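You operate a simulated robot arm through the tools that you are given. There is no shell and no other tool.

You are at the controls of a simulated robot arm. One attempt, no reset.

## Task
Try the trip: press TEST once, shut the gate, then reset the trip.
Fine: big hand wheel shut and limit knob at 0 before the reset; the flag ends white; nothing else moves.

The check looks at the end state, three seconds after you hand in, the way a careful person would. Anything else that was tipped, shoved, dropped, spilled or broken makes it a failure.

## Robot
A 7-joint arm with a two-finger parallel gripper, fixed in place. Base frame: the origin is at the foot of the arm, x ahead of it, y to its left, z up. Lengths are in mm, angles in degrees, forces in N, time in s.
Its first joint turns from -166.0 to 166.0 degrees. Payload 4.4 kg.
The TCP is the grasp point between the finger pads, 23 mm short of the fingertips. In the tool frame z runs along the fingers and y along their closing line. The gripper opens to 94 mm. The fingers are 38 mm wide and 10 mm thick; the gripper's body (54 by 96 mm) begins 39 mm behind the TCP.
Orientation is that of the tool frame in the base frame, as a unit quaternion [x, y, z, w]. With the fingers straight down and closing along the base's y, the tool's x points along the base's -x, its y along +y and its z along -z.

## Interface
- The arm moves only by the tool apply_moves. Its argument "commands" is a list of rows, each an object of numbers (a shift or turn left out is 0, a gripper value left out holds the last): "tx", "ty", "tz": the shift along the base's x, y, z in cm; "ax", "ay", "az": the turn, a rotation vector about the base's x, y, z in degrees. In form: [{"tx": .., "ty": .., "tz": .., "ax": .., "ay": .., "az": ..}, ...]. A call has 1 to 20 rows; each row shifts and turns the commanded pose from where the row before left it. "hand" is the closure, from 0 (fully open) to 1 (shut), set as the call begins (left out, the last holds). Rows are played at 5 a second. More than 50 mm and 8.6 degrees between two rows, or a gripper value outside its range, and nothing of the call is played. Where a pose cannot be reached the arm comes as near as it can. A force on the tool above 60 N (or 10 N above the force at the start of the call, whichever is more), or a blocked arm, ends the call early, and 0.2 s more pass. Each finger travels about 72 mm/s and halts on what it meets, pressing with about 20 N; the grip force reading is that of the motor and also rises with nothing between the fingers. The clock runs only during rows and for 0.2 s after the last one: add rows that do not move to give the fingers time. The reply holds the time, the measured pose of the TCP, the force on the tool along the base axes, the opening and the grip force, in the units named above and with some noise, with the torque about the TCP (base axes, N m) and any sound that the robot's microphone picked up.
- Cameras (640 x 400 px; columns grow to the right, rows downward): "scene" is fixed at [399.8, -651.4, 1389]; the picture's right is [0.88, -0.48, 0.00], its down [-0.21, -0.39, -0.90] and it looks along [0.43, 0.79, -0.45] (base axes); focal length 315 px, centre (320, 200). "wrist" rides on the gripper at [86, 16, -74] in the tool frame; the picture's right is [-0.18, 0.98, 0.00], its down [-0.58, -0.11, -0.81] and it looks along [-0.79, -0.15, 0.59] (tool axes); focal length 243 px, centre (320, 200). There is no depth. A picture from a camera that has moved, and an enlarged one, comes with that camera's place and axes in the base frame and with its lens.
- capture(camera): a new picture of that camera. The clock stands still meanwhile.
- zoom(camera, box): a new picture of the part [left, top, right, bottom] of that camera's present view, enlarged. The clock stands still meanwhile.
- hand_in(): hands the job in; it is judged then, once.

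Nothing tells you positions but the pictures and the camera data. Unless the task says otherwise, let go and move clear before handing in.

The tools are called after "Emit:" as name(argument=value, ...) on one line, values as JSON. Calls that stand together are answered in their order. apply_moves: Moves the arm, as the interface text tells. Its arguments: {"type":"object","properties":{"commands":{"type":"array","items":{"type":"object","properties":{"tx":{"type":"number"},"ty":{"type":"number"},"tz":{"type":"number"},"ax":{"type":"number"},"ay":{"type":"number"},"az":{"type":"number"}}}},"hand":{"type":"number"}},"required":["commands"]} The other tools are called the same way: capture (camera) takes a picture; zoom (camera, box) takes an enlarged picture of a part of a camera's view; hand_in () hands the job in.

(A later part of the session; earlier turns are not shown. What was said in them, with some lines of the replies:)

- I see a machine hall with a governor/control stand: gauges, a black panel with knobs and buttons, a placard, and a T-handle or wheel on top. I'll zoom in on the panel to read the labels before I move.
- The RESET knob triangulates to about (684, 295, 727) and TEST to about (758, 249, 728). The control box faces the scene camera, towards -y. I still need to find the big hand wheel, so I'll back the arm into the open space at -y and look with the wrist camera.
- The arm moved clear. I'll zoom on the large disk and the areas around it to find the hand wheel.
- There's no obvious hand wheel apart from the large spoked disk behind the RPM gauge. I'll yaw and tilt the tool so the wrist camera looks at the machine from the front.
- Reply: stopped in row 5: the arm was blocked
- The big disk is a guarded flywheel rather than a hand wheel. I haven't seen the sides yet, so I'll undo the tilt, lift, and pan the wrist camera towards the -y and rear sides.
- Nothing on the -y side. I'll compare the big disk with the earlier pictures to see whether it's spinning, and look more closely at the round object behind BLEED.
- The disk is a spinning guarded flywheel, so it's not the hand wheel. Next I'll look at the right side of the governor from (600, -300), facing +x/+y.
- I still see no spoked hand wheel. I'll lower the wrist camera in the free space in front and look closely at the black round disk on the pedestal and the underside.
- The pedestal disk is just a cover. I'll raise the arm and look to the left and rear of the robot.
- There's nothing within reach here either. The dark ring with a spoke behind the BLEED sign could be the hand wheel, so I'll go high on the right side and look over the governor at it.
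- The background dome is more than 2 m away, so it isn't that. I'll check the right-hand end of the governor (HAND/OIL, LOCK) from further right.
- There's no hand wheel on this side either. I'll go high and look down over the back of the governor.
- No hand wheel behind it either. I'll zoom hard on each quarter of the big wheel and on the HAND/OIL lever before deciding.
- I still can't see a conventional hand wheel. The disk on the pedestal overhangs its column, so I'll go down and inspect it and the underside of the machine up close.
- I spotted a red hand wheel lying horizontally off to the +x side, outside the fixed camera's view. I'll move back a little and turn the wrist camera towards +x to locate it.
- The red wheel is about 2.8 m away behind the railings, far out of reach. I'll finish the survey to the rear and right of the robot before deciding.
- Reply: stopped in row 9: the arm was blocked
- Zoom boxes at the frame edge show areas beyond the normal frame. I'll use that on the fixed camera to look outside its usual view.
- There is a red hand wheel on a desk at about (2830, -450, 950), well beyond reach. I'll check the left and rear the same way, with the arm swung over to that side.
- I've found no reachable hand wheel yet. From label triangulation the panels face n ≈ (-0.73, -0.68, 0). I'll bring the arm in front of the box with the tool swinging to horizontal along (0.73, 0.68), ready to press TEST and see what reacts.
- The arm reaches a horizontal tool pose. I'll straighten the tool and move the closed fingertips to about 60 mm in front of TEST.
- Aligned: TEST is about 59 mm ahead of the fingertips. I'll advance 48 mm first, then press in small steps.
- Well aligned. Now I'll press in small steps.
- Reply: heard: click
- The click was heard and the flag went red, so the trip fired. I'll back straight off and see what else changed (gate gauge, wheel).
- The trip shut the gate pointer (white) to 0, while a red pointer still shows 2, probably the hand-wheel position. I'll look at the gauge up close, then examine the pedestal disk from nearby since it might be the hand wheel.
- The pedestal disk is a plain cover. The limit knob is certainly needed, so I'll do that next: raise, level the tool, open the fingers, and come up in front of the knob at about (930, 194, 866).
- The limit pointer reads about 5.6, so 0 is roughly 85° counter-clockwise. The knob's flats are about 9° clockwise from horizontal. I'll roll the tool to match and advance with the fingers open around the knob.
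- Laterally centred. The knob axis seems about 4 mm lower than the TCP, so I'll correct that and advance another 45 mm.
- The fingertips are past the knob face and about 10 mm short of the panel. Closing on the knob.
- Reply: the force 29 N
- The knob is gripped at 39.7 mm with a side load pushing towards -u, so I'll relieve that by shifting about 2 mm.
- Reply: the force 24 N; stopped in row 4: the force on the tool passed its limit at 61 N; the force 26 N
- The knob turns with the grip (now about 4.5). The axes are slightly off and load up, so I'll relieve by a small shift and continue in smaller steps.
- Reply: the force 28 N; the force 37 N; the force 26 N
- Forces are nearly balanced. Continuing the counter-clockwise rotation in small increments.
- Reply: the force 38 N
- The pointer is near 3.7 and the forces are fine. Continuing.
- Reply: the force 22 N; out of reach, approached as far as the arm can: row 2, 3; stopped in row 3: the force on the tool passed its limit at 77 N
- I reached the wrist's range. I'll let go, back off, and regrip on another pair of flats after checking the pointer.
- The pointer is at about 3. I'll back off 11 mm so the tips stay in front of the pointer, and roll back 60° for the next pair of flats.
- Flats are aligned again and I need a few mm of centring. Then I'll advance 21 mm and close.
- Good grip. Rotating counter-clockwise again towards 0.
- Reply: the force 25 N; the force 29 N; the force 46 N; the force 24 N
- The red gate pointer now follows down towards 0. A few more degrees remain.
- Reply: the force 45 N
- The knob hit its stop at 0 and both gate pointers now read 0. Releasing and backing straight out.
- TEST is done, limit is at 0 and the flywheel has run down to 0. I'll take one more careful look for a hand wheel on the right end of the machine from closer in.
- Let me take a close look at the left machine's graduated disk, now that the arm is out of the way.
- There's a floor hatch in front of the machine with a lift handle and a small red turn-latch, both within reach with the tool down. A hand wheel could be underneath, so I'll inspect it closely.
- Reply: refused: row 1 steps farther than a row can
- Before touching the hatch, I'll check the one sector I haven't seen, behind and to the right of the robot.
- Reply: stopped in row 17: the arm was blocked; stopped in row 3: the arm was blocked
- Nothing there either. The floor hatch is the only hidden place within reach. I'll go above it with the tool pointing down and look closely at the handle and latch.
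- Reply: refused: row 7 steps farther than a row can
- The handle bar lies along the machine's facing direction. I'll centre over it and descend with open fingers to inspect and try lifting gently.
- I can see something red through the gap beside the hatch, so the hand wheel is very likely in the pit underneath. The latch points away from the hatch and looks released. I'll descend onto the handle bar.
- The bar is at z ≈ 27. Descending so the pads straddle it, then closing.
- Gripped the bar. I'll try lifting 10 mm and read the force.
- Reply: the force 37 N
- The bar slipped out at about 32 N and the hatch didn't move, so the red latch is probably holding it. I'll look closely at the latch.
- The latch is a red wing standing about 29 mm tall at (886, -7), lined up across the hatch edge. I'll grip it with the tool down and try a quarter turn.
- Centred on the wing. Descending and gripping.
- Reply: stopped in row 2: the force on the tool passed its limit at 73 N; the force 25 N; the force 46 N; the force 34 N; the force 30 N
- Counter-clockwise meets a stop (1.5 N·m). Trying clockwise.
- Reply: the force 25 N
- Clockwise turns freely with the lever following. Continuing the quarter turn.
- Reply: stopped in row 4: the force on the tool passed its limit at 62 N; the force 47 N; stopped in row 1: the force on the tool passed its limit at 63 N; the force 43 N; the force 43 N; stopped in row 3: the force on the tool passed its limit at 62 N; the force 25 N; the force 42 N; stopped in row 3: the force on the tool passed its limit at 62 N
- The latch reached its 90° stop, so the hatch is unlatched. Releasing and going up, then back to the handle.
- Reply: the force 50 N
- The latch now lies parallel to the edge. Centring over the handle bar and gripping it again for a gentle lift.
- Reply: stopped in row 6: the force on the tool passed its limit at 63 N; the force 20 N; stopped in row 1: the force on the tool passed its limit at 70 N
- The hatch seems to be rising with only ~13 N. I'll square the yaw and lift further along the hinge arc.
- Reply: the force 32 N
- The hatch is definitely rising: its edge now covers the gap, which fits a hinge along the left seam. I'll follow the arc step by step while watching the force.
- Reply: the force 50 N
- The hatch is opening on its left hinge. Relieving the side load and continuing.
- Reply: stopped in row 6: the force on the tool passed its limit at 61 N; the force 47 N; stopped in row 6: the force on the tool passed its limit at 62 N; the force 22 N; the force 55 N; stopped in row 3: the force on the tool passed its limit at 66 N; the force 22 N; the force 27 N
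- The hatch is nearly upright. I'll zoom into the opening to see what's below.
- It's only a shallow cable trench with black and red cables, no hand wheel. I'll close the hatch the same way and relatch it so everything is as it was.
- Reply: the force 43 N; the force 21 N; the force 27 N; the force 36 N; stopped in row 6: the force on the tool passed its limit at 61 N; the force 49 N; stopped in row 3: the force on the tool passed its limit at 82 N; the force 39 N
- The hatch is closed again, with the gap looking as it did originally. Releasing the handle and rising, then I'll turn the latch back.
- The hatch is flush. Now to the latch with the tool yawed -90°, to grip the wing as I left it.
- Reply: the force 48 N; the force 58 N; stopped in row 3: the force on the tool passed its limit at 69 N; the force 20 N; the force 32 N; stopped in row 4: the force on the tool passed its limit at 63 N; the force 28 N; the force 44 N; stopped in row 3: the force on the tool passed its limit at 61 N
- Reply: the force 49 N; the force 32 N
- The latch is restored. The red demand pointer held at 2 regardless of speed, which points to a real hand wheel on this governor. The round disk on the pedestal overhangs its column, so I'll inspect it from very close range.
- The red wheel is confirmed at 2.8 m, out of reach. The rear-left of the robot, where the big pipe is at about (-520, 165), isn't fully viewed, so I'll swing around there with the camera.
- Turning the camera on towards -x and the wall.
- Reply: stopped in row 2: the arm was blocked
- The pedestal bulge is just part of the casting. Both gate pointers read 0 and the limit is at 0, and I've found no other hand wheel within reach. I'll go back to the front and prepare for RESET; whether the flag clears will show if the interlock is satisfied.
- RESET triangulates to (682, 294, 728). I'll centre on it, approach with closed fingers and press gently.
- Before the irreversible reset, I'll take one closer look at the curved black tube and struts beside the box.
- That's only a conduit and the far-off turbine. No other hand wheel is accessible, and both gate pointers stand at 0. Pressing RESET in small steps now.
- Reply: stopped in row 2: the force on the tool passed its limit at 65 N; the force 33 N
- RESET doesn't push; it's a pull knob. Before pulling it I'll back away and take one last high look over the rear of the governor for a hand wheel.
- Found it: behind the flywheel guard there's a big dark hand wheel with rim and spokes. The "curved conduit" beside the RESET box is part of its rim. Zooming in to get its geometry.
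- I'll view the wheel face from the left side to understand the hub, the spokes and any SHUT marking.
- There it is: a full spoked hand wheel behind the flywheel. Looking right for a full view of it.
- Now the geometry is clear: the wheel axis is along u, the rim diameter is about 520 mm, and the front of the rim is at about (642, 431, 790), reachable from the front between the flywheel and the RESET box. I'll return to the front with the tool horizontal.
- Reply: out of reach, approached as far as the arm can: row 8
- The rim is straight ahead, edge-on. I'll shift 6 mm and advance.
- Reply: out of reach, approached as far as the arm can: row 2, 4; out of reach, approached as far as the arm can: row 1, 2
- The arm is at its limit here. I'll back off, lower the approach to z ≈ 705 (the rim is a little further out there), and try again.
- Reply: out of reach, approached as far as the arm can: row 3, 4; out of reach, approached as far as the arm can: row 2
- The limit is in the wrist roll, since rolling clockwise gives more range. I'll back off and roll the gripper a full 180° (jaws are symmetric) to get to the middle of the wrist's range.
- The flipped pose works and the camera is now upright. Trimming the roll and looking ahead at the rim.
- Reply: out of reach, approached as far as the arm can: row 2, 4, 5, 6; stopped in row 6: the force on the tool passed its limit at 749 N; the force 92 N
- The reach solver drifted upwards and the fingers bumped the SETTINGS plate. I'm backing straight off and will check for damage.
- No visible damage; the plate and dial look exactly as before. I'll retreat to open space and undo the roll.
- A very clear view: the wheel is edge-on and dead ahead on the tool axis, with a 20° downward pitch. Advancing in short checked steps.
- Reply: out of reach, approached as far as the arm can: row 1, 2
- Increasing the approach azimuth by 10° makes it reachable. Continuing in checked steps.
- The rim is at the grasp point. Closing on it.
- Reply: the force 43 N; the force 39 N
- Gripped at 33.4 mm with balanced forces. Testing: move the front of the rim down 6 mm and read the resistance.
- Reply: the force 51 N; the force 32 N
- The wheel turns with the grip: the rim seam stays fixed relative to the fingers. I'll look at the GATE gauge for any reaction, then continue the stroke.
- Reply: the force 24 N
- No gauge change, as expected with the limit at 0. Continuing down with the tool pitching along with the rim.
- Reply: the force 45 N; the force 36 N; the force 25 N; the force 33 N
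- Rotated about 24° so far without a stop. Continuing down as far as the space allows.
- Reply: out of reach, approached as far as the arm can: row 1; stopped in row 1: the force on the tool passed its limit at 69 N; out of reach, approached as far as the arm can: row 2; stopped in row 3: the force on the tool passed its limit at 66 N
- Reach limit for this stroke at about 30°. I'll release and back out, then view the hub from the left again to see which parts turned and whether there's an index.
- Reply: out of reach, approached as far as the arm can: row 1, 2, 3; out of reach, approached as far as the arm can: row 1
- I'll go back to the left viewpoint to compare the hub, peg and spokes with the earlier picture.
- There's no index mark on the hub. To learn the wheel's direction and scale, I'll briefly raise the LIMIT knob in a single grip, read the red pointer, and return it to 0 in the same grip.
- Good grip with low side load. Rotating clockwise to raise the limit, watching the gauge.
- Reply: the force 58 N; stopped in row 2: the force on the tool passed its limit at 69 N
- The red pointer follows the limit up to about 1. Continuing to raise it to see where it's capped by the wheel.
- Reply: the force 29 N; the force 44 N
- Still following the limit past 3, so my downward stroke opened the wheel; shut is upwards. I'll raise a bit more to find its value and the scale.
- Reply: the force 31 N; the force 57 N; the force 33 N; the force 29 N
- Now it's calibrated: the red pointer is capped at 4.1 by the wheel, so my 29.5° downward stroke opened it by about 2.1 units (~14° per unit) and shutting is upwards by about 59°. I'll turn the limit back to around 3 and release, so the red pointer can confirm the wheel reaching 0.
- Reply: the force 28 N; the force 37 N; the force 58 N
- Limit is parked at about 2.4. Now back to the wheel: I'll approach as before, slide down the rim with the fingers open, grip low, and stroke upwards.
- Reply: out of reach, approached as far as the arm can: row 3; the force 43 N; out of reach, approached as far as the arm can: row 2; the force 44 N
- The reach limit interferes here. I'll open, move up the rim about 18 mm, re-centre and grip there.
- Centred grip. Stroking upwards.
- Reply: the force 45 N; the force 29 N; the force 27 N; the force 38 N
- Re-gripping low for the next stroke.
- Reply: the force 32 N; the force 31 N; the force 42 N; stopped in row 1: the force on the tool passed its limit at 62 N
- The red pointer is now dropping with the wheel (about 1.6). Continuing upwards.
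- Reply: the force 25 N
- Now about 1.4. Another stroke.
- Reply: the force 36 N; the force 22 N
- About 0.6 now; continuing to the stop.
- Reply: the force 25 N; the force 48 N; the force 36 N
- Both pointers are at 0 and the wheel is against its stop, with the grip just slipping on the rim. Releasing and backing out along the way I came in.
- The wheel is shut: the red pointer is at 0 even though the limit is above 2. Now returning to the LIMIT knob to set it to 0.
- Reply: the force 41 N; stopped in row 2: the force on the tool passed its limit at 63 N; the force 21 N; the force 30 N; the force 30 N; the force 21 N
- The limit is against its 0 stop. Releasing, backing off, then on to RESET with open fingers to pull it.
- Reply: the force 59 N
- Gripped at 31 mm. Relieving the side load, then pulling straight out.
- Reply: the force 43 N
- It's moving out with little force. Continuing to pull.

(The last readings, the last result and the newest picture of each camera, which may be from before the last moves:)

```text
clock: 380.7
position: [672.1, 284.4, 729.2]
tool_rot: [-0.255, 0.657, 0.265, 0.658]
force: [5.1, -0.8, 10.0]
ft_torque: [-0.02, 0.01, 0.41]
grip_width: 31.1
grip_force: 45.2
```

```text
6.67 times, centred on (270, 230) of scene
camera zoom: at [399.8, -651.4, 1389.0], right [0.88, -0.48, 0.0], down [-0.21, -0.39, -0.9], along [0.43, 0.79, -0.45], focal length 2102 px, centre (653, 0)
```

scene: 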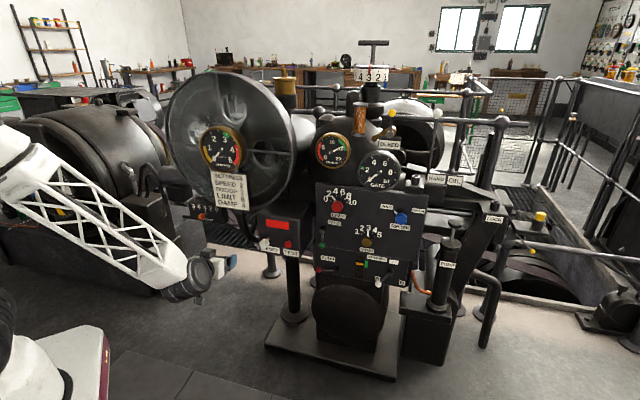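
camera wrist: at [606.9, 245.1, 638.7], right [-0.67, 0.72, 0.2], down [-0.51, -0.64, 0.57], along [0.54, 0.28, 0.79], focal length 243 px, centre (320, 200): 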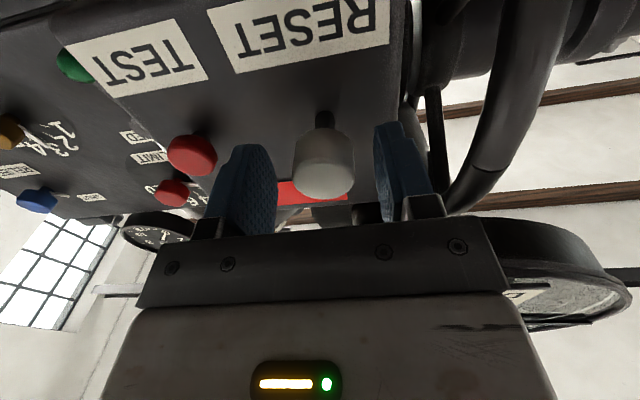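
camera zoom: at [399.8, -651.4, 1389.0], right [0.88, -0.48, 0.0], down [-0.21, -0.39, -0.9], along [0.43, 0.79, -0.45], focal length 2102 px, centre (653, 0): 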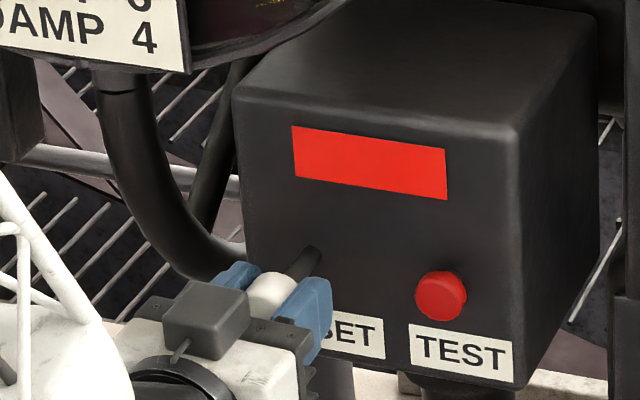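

The stem is visibly extending. Pulling further.

Emit:
apply_moves(commands=[{"tx": -0.22, "ty": -0.2}, {"tx": -0.22, "ty": -0.2}, {"tx": -0.22, "ty": -0.2}, {}])

Emit:
apply_moves(commands=[{"tx": -0.22, "ty": -0.2}, {"tx": -0.22, "ty": -0.2}, {}])

Emit:
zoom(camera="scene", box=[230, 200, 310, 260])

```text
clock: 381.7
position: [667.0, 277.6, 726.5]
tool_rot: [-0.254, 0.657, 0.265, 0.659]
force: [11.7, -5.8, 17.3]
ft_torque: [0.15, -0.05, 0.4]
grip_width: 31.4
grip_force: 45.3
```

```text
clock: 382.5
position: [663.8, 275.1, 727.6]
tool_rot: [-0.254, 0.657, 0.265, 0.659]
force: [23.1, -16.3, 14.8]
ft_torque: [0.24, -0.14, 0.37]
grip_width: 30.9
grip_force: 44.9
```

```text
6.67 times, centred on (270, 230) of scene
camera zoom: at [399.8, -651.4, 1389.0], right [0.88, -0.48, 0.0], down [-0.21, -0.39, -0.9], along [0.43, 0.79, -0.45], focal length 2102 px, centre (653, 0)
```

zoom: 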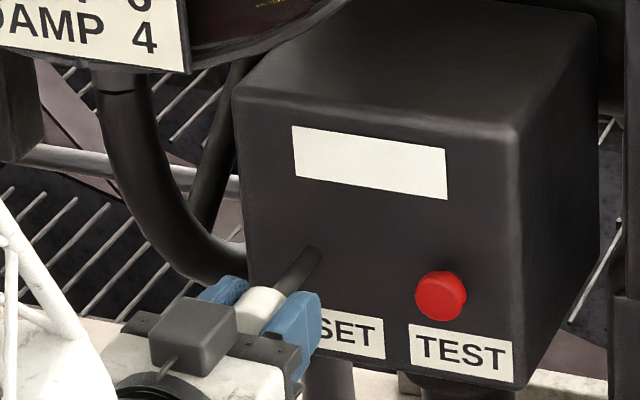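

The flag turned white, so the trip is reset. I'll guide the knob back in to its rest position before letting go.

Emit:
apply_moves(commands=[{"tx": 0.3, "ty": 0.3}, {"tx": 0.37, "ty": 0.35}, {"tx": 0.37, "ty": 0.35}, {"tx": 0.37, "ty": 0.35}, {"tx": 0.22, "ty": 0.2}, {}])

Emit:
apply_moves(commands=[{"tx": 0.15, "ty": 0.14}, {"tx": 0.1, "ty": 0.1}, {}])

Emit:
zoom(camera="scene", box=[230, 200, 310, 260])

```text
clock: 383.9
position: [677.7, 288.7, 727.3]
tool_rot: [-0.254, 0.658, 0.266, 0.658]
force: [19.1, -17.9, -1.2]
ft_torque: [-0.07, 0.24, 0.34]
grip_width: 31.0
grip_force: 45.4
```

```text
clock: 384.7
position: [680.5, 291.8, 727.5]
tool_rot: [-0.254, 0.657, 0.265, 0.658]
force: [25.7, -22.7, -11.8]
ft_torque: [-0.04, 0.26, 0.33]
grip_width: 31.3
grip_force: 44.5
```

```text
6.67 times, centred on (270, 230) of scene
camera zoom: at [399.8, -651.4, 1389.0], right [0.88, -0.48, 0.0], down [-0.21, -0.39, -0.9], along [0.43, 0.79, -0.45], focal length 2102 px, centre (653, 0)
```

zoom: 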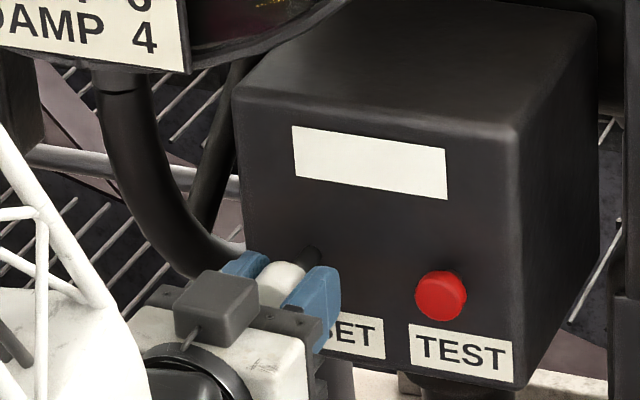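

Emit:
apply_moves(commands=[{"tx": 0.1, "ty": 0.1}, {"tx": 0.1, "ty": 0.1}, {}])

Emit:
apply_moves(commands=[{}, {}, {}], hand=0.42)

Emit:
apply_moves(commands=[{"tx": -0.73, "ty": -0.68}, {"tx": -1.46, "ty": -1.37}, {"tx": -2.2, "ty": -2.05}, {"tx": -2.2, "ty": -2.05}, {"tx": -2.2, "ty": -2.05}, {"tx": -2.2, "ty": -2.05}, {}])

Emit:
zoom(camera="scene", box=[230, 200, 310, 260])

Emit:
zoom(camera="scene", box=[300, 130, 420, 230])

```text
clock: 385.5
position: [683.1, 294.4, 727.6]
tool_rot: [-0.253, 0.658, 0.263, 0.658]
force: [34.0, -32.2, -19.5]
ft_torque: [0.23, 0.15, 0.29]
grip_width: 31.1
grip_force: 45.0
```

```text
clock: 386.3
position: [681.7, 294.2, 727.4]
tool_rot: [-0.254, 0.657, 0.264, 0.658]
force: [0.2, 0.0, 0.3]
ft_torque: [0.0, 0.03, 0.01]
grip_width: 54.4
grip_force: 0.1
```

```text
clock: 387.9
position: [573.8, 192.9, 727.3]
tool_rot: [-0.254, 0.657, 0.265, 0.658]
force: [0.4, -0.7, 0.1]
ft_torque: [0.03, -0.01, 0.02]
grip_width: 54.6
grip_force: 0.1
```

```text
6.67 times, centred on (270, 230) of scene
camera zoom: at [399.8, -651.4, 1389.0], right [0.88, -0.48, 0.0], down [-0.21, -0.39, -0.9], along [0.43, 0.79, -0.45], focal length 2102 px, centre (653, 0)
```

zoom: 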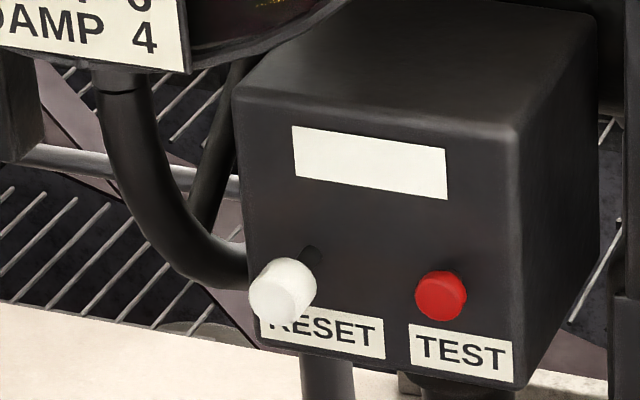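

```text
4.00 times, centred on (360, 180) of scene
camera zoom: at [399.8, -651.4, 1389.0], right [0.88, -0.48, 0.0], down [-0.21, -0.39, -0.9], along [0.43, 0.79, -0.45], focal length 1261 px, centre (160, 280)
```

zoom: 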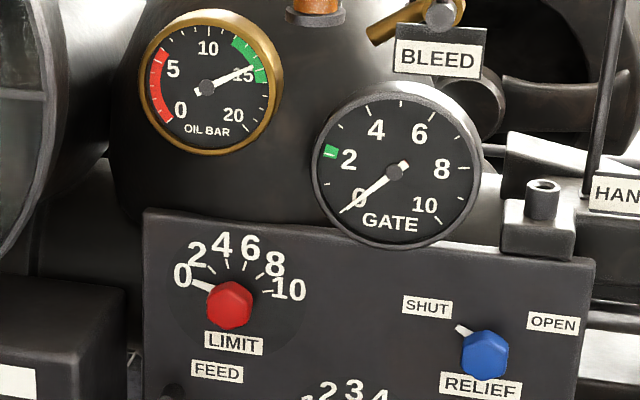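

Flag white, RESET knob back in place, GATE at 0 and LIMIT at 0. I'll move the arm clear and compare every other control, the hatch and the latch with how they started.

Emit:
apply_moves(commands=[{"tx": -2, "ty": -3, "tz": 1}, {"tx": -2, "ty": -3, "tz": 2}, {"tx": -1, "ty": -3, "tz": 3}, {"ty": -3, "tz": 4}, {"tz": 4}, {"tz": 4}, {"tz": 4}, {}])

Emit:
capture(camera="scene")

Emit:
zoom(camera="scene", box=[250, 170, 450, 295])

Emit:
zoom(camera="scene", box=[170, 100, 330, 270])

Emit:
zoom(camera="scene", box=[0, 390, 640, 400])

Emit:
zoom(camera="scene", box=[300, 30, 460, 190])

Emit:
zoom(camera="scene", box=[400, 160, 560, 320])

Emit:
zoom(camera="scene", box=[290, 380, 410, 400])

```text
clock: 389.7
position: [519.9, 71.7, 946.6]
tool_rot: [-0.253, 0.658, 0.264, 0.658]
force: [-0.3, 0.6, 0.1]
ft_torque: [0.01, 0.03, -0.01]
grip_width: 54.5
grip_force: 0.1
```

```text
taken
```

scene: 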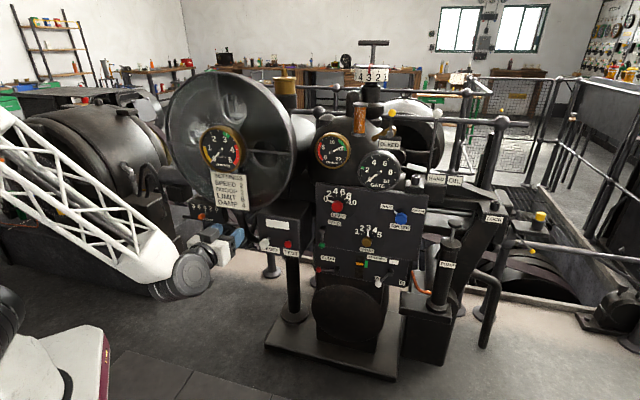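

```text
3.20 times, centred on (350, 232) of scene
camera zoom: at [399.8, -651.4, 1389.0], right [0.88, -0.48, 0.0], down [-0.21, -0.39, -0.9], along [0.43, 0.79, -0.45], focal length 1009 px, centre (224, 96)
```

zoom: 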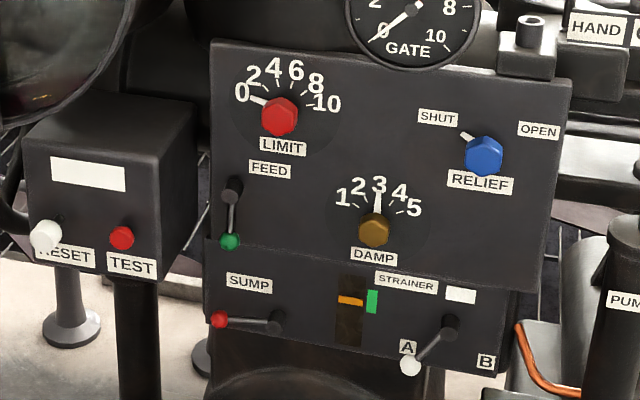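

```text
2.35 times, centred on (250, 185) of scene
camera zoom: at [399.8, -651.4, 1389.0], right [0.88, -0.48, 0.0], down [-0.21, -0.39, -0.9], along [0.43, 0.79, -0.45], focal length 742 px, centre (485, 235)
```

zoom: 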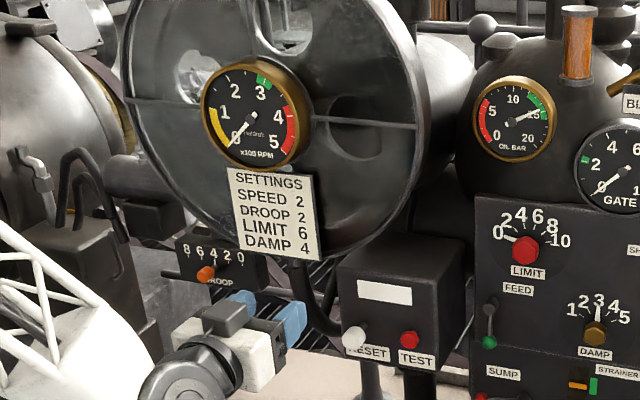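

```text
1.00 times, centred on (320, 395) of scene (not enlarged: the box is as wide or as high as the picture)
camera zoom: at [399.8, -651.4, 1389.0], right [0.88, -0.48, 0.0], down [-0.21, -0.39, -0.9], along [0.43, 0.79, -0.45], focal length 315 px, centre (320, 5)
```

zoom: 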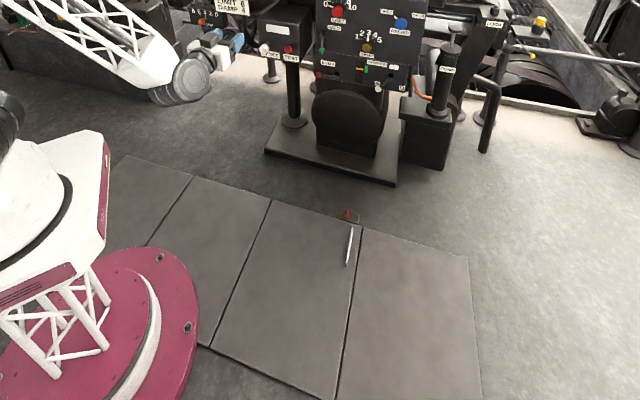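

```text
2.50 times, centred on (380, 110) of scene
camera zoom: at [399.8, -651.4, 1389.0], right [0.88, -0.48, 0.0], down [-0.21, -0.39, -0.9], along [0.43, 0.79, -0.45], focal length 788 px, centre (170, 425)
```

zoom: 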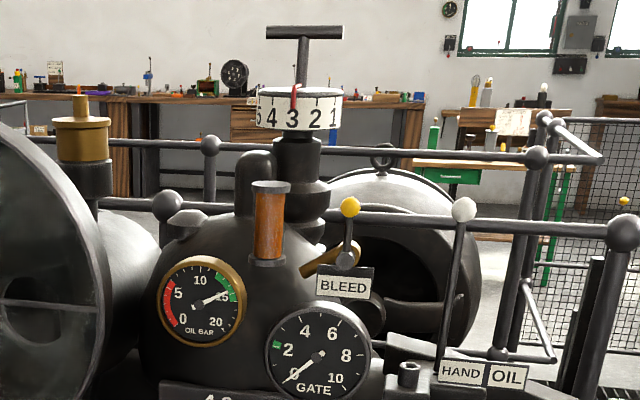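

```text
2.50 times, centred on (480, 240) of scene
camera zoom: at [399.8, -651.4, 1389.0], right [0.88, -0.48, 0.0], down [-0.21, -0.39, -0.9], along [0.43, 0.79, -0.45], focal length 788 px, centre (-80, 100)
```

zoom: 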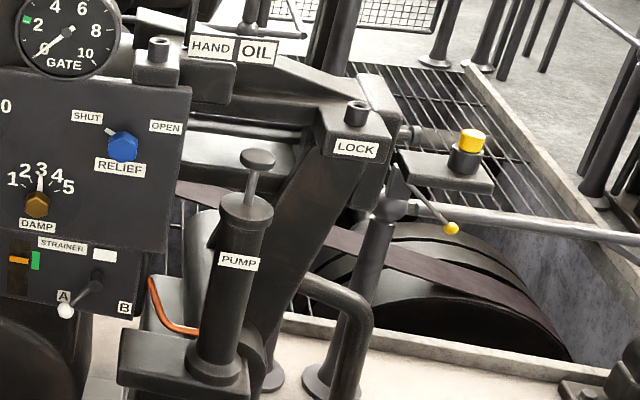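

```text
5.33 times, centred on (350, 390) of scene
camera zoom: at [399.8, -651.4, 1389.0], right [0.88, -0.48, 0.0], down [-0.21, -0.39, -0.9], along [0.43, 0.79, -0.45], focal length 1681 px, centre (160, -813)
```

zoom: 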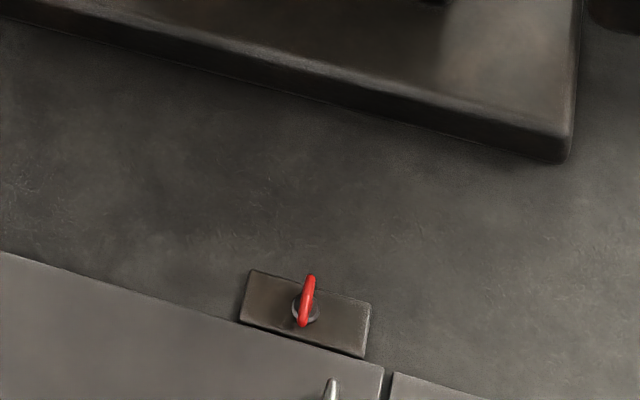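

The TEST trip was pressed once, the big hand wheel was turned shut, the limit knob set to 0, and RESET pulled. The flag is white. DROOP, DAMP, RELIEF, FEED, SUMP, STRAINER, SPEED, BLEED, HAND/OIL, the hatch and its latch all look as they did at the start, and the arm is clear, so I'm handing in.

Emit:
hand_in()

```text
The job is handed in.
```

The trip test is done and the job is handed in. The flag is white, and both pointers on the GATE gauge read 0.

In order, I did this:

1. **TEST:** pressed once. It clicked, the flag went red and the gate shut.
2. **Big hand wheel:** turned until it hit its shut stop. It sits behind the flywheel guard. With the limit knob still above 2, the red gate pointer read 0, so the wheel itself was holding the gate shut.
3. **Limit knob:** set to its 0 stop before the reset.
4. **RESET:** pulled out until the flag turned white, then guided back in.

Some other things were moved or touched along the way:

- **Floor hatch:** I opened it while looking for the wheel, found only cables, then closed and latched it again.
- **SETTINGS plate:** the gripper struck it once at high force (the limit tripped at 749 N). It looks undamaged and in its original place.
- **Hand wheel and limit knob:** I first turned the wheel the wrong way, to about 4. I also raised the limit to about 5.6 to work out which way shuts. Both were back at shut and 0 before the reset.
- **RESET:** I pushed it first, before finding that it pulls. It did not move.

At the end, the other controls I checked in the pictures looked the same as at the start, and the arm is clear.
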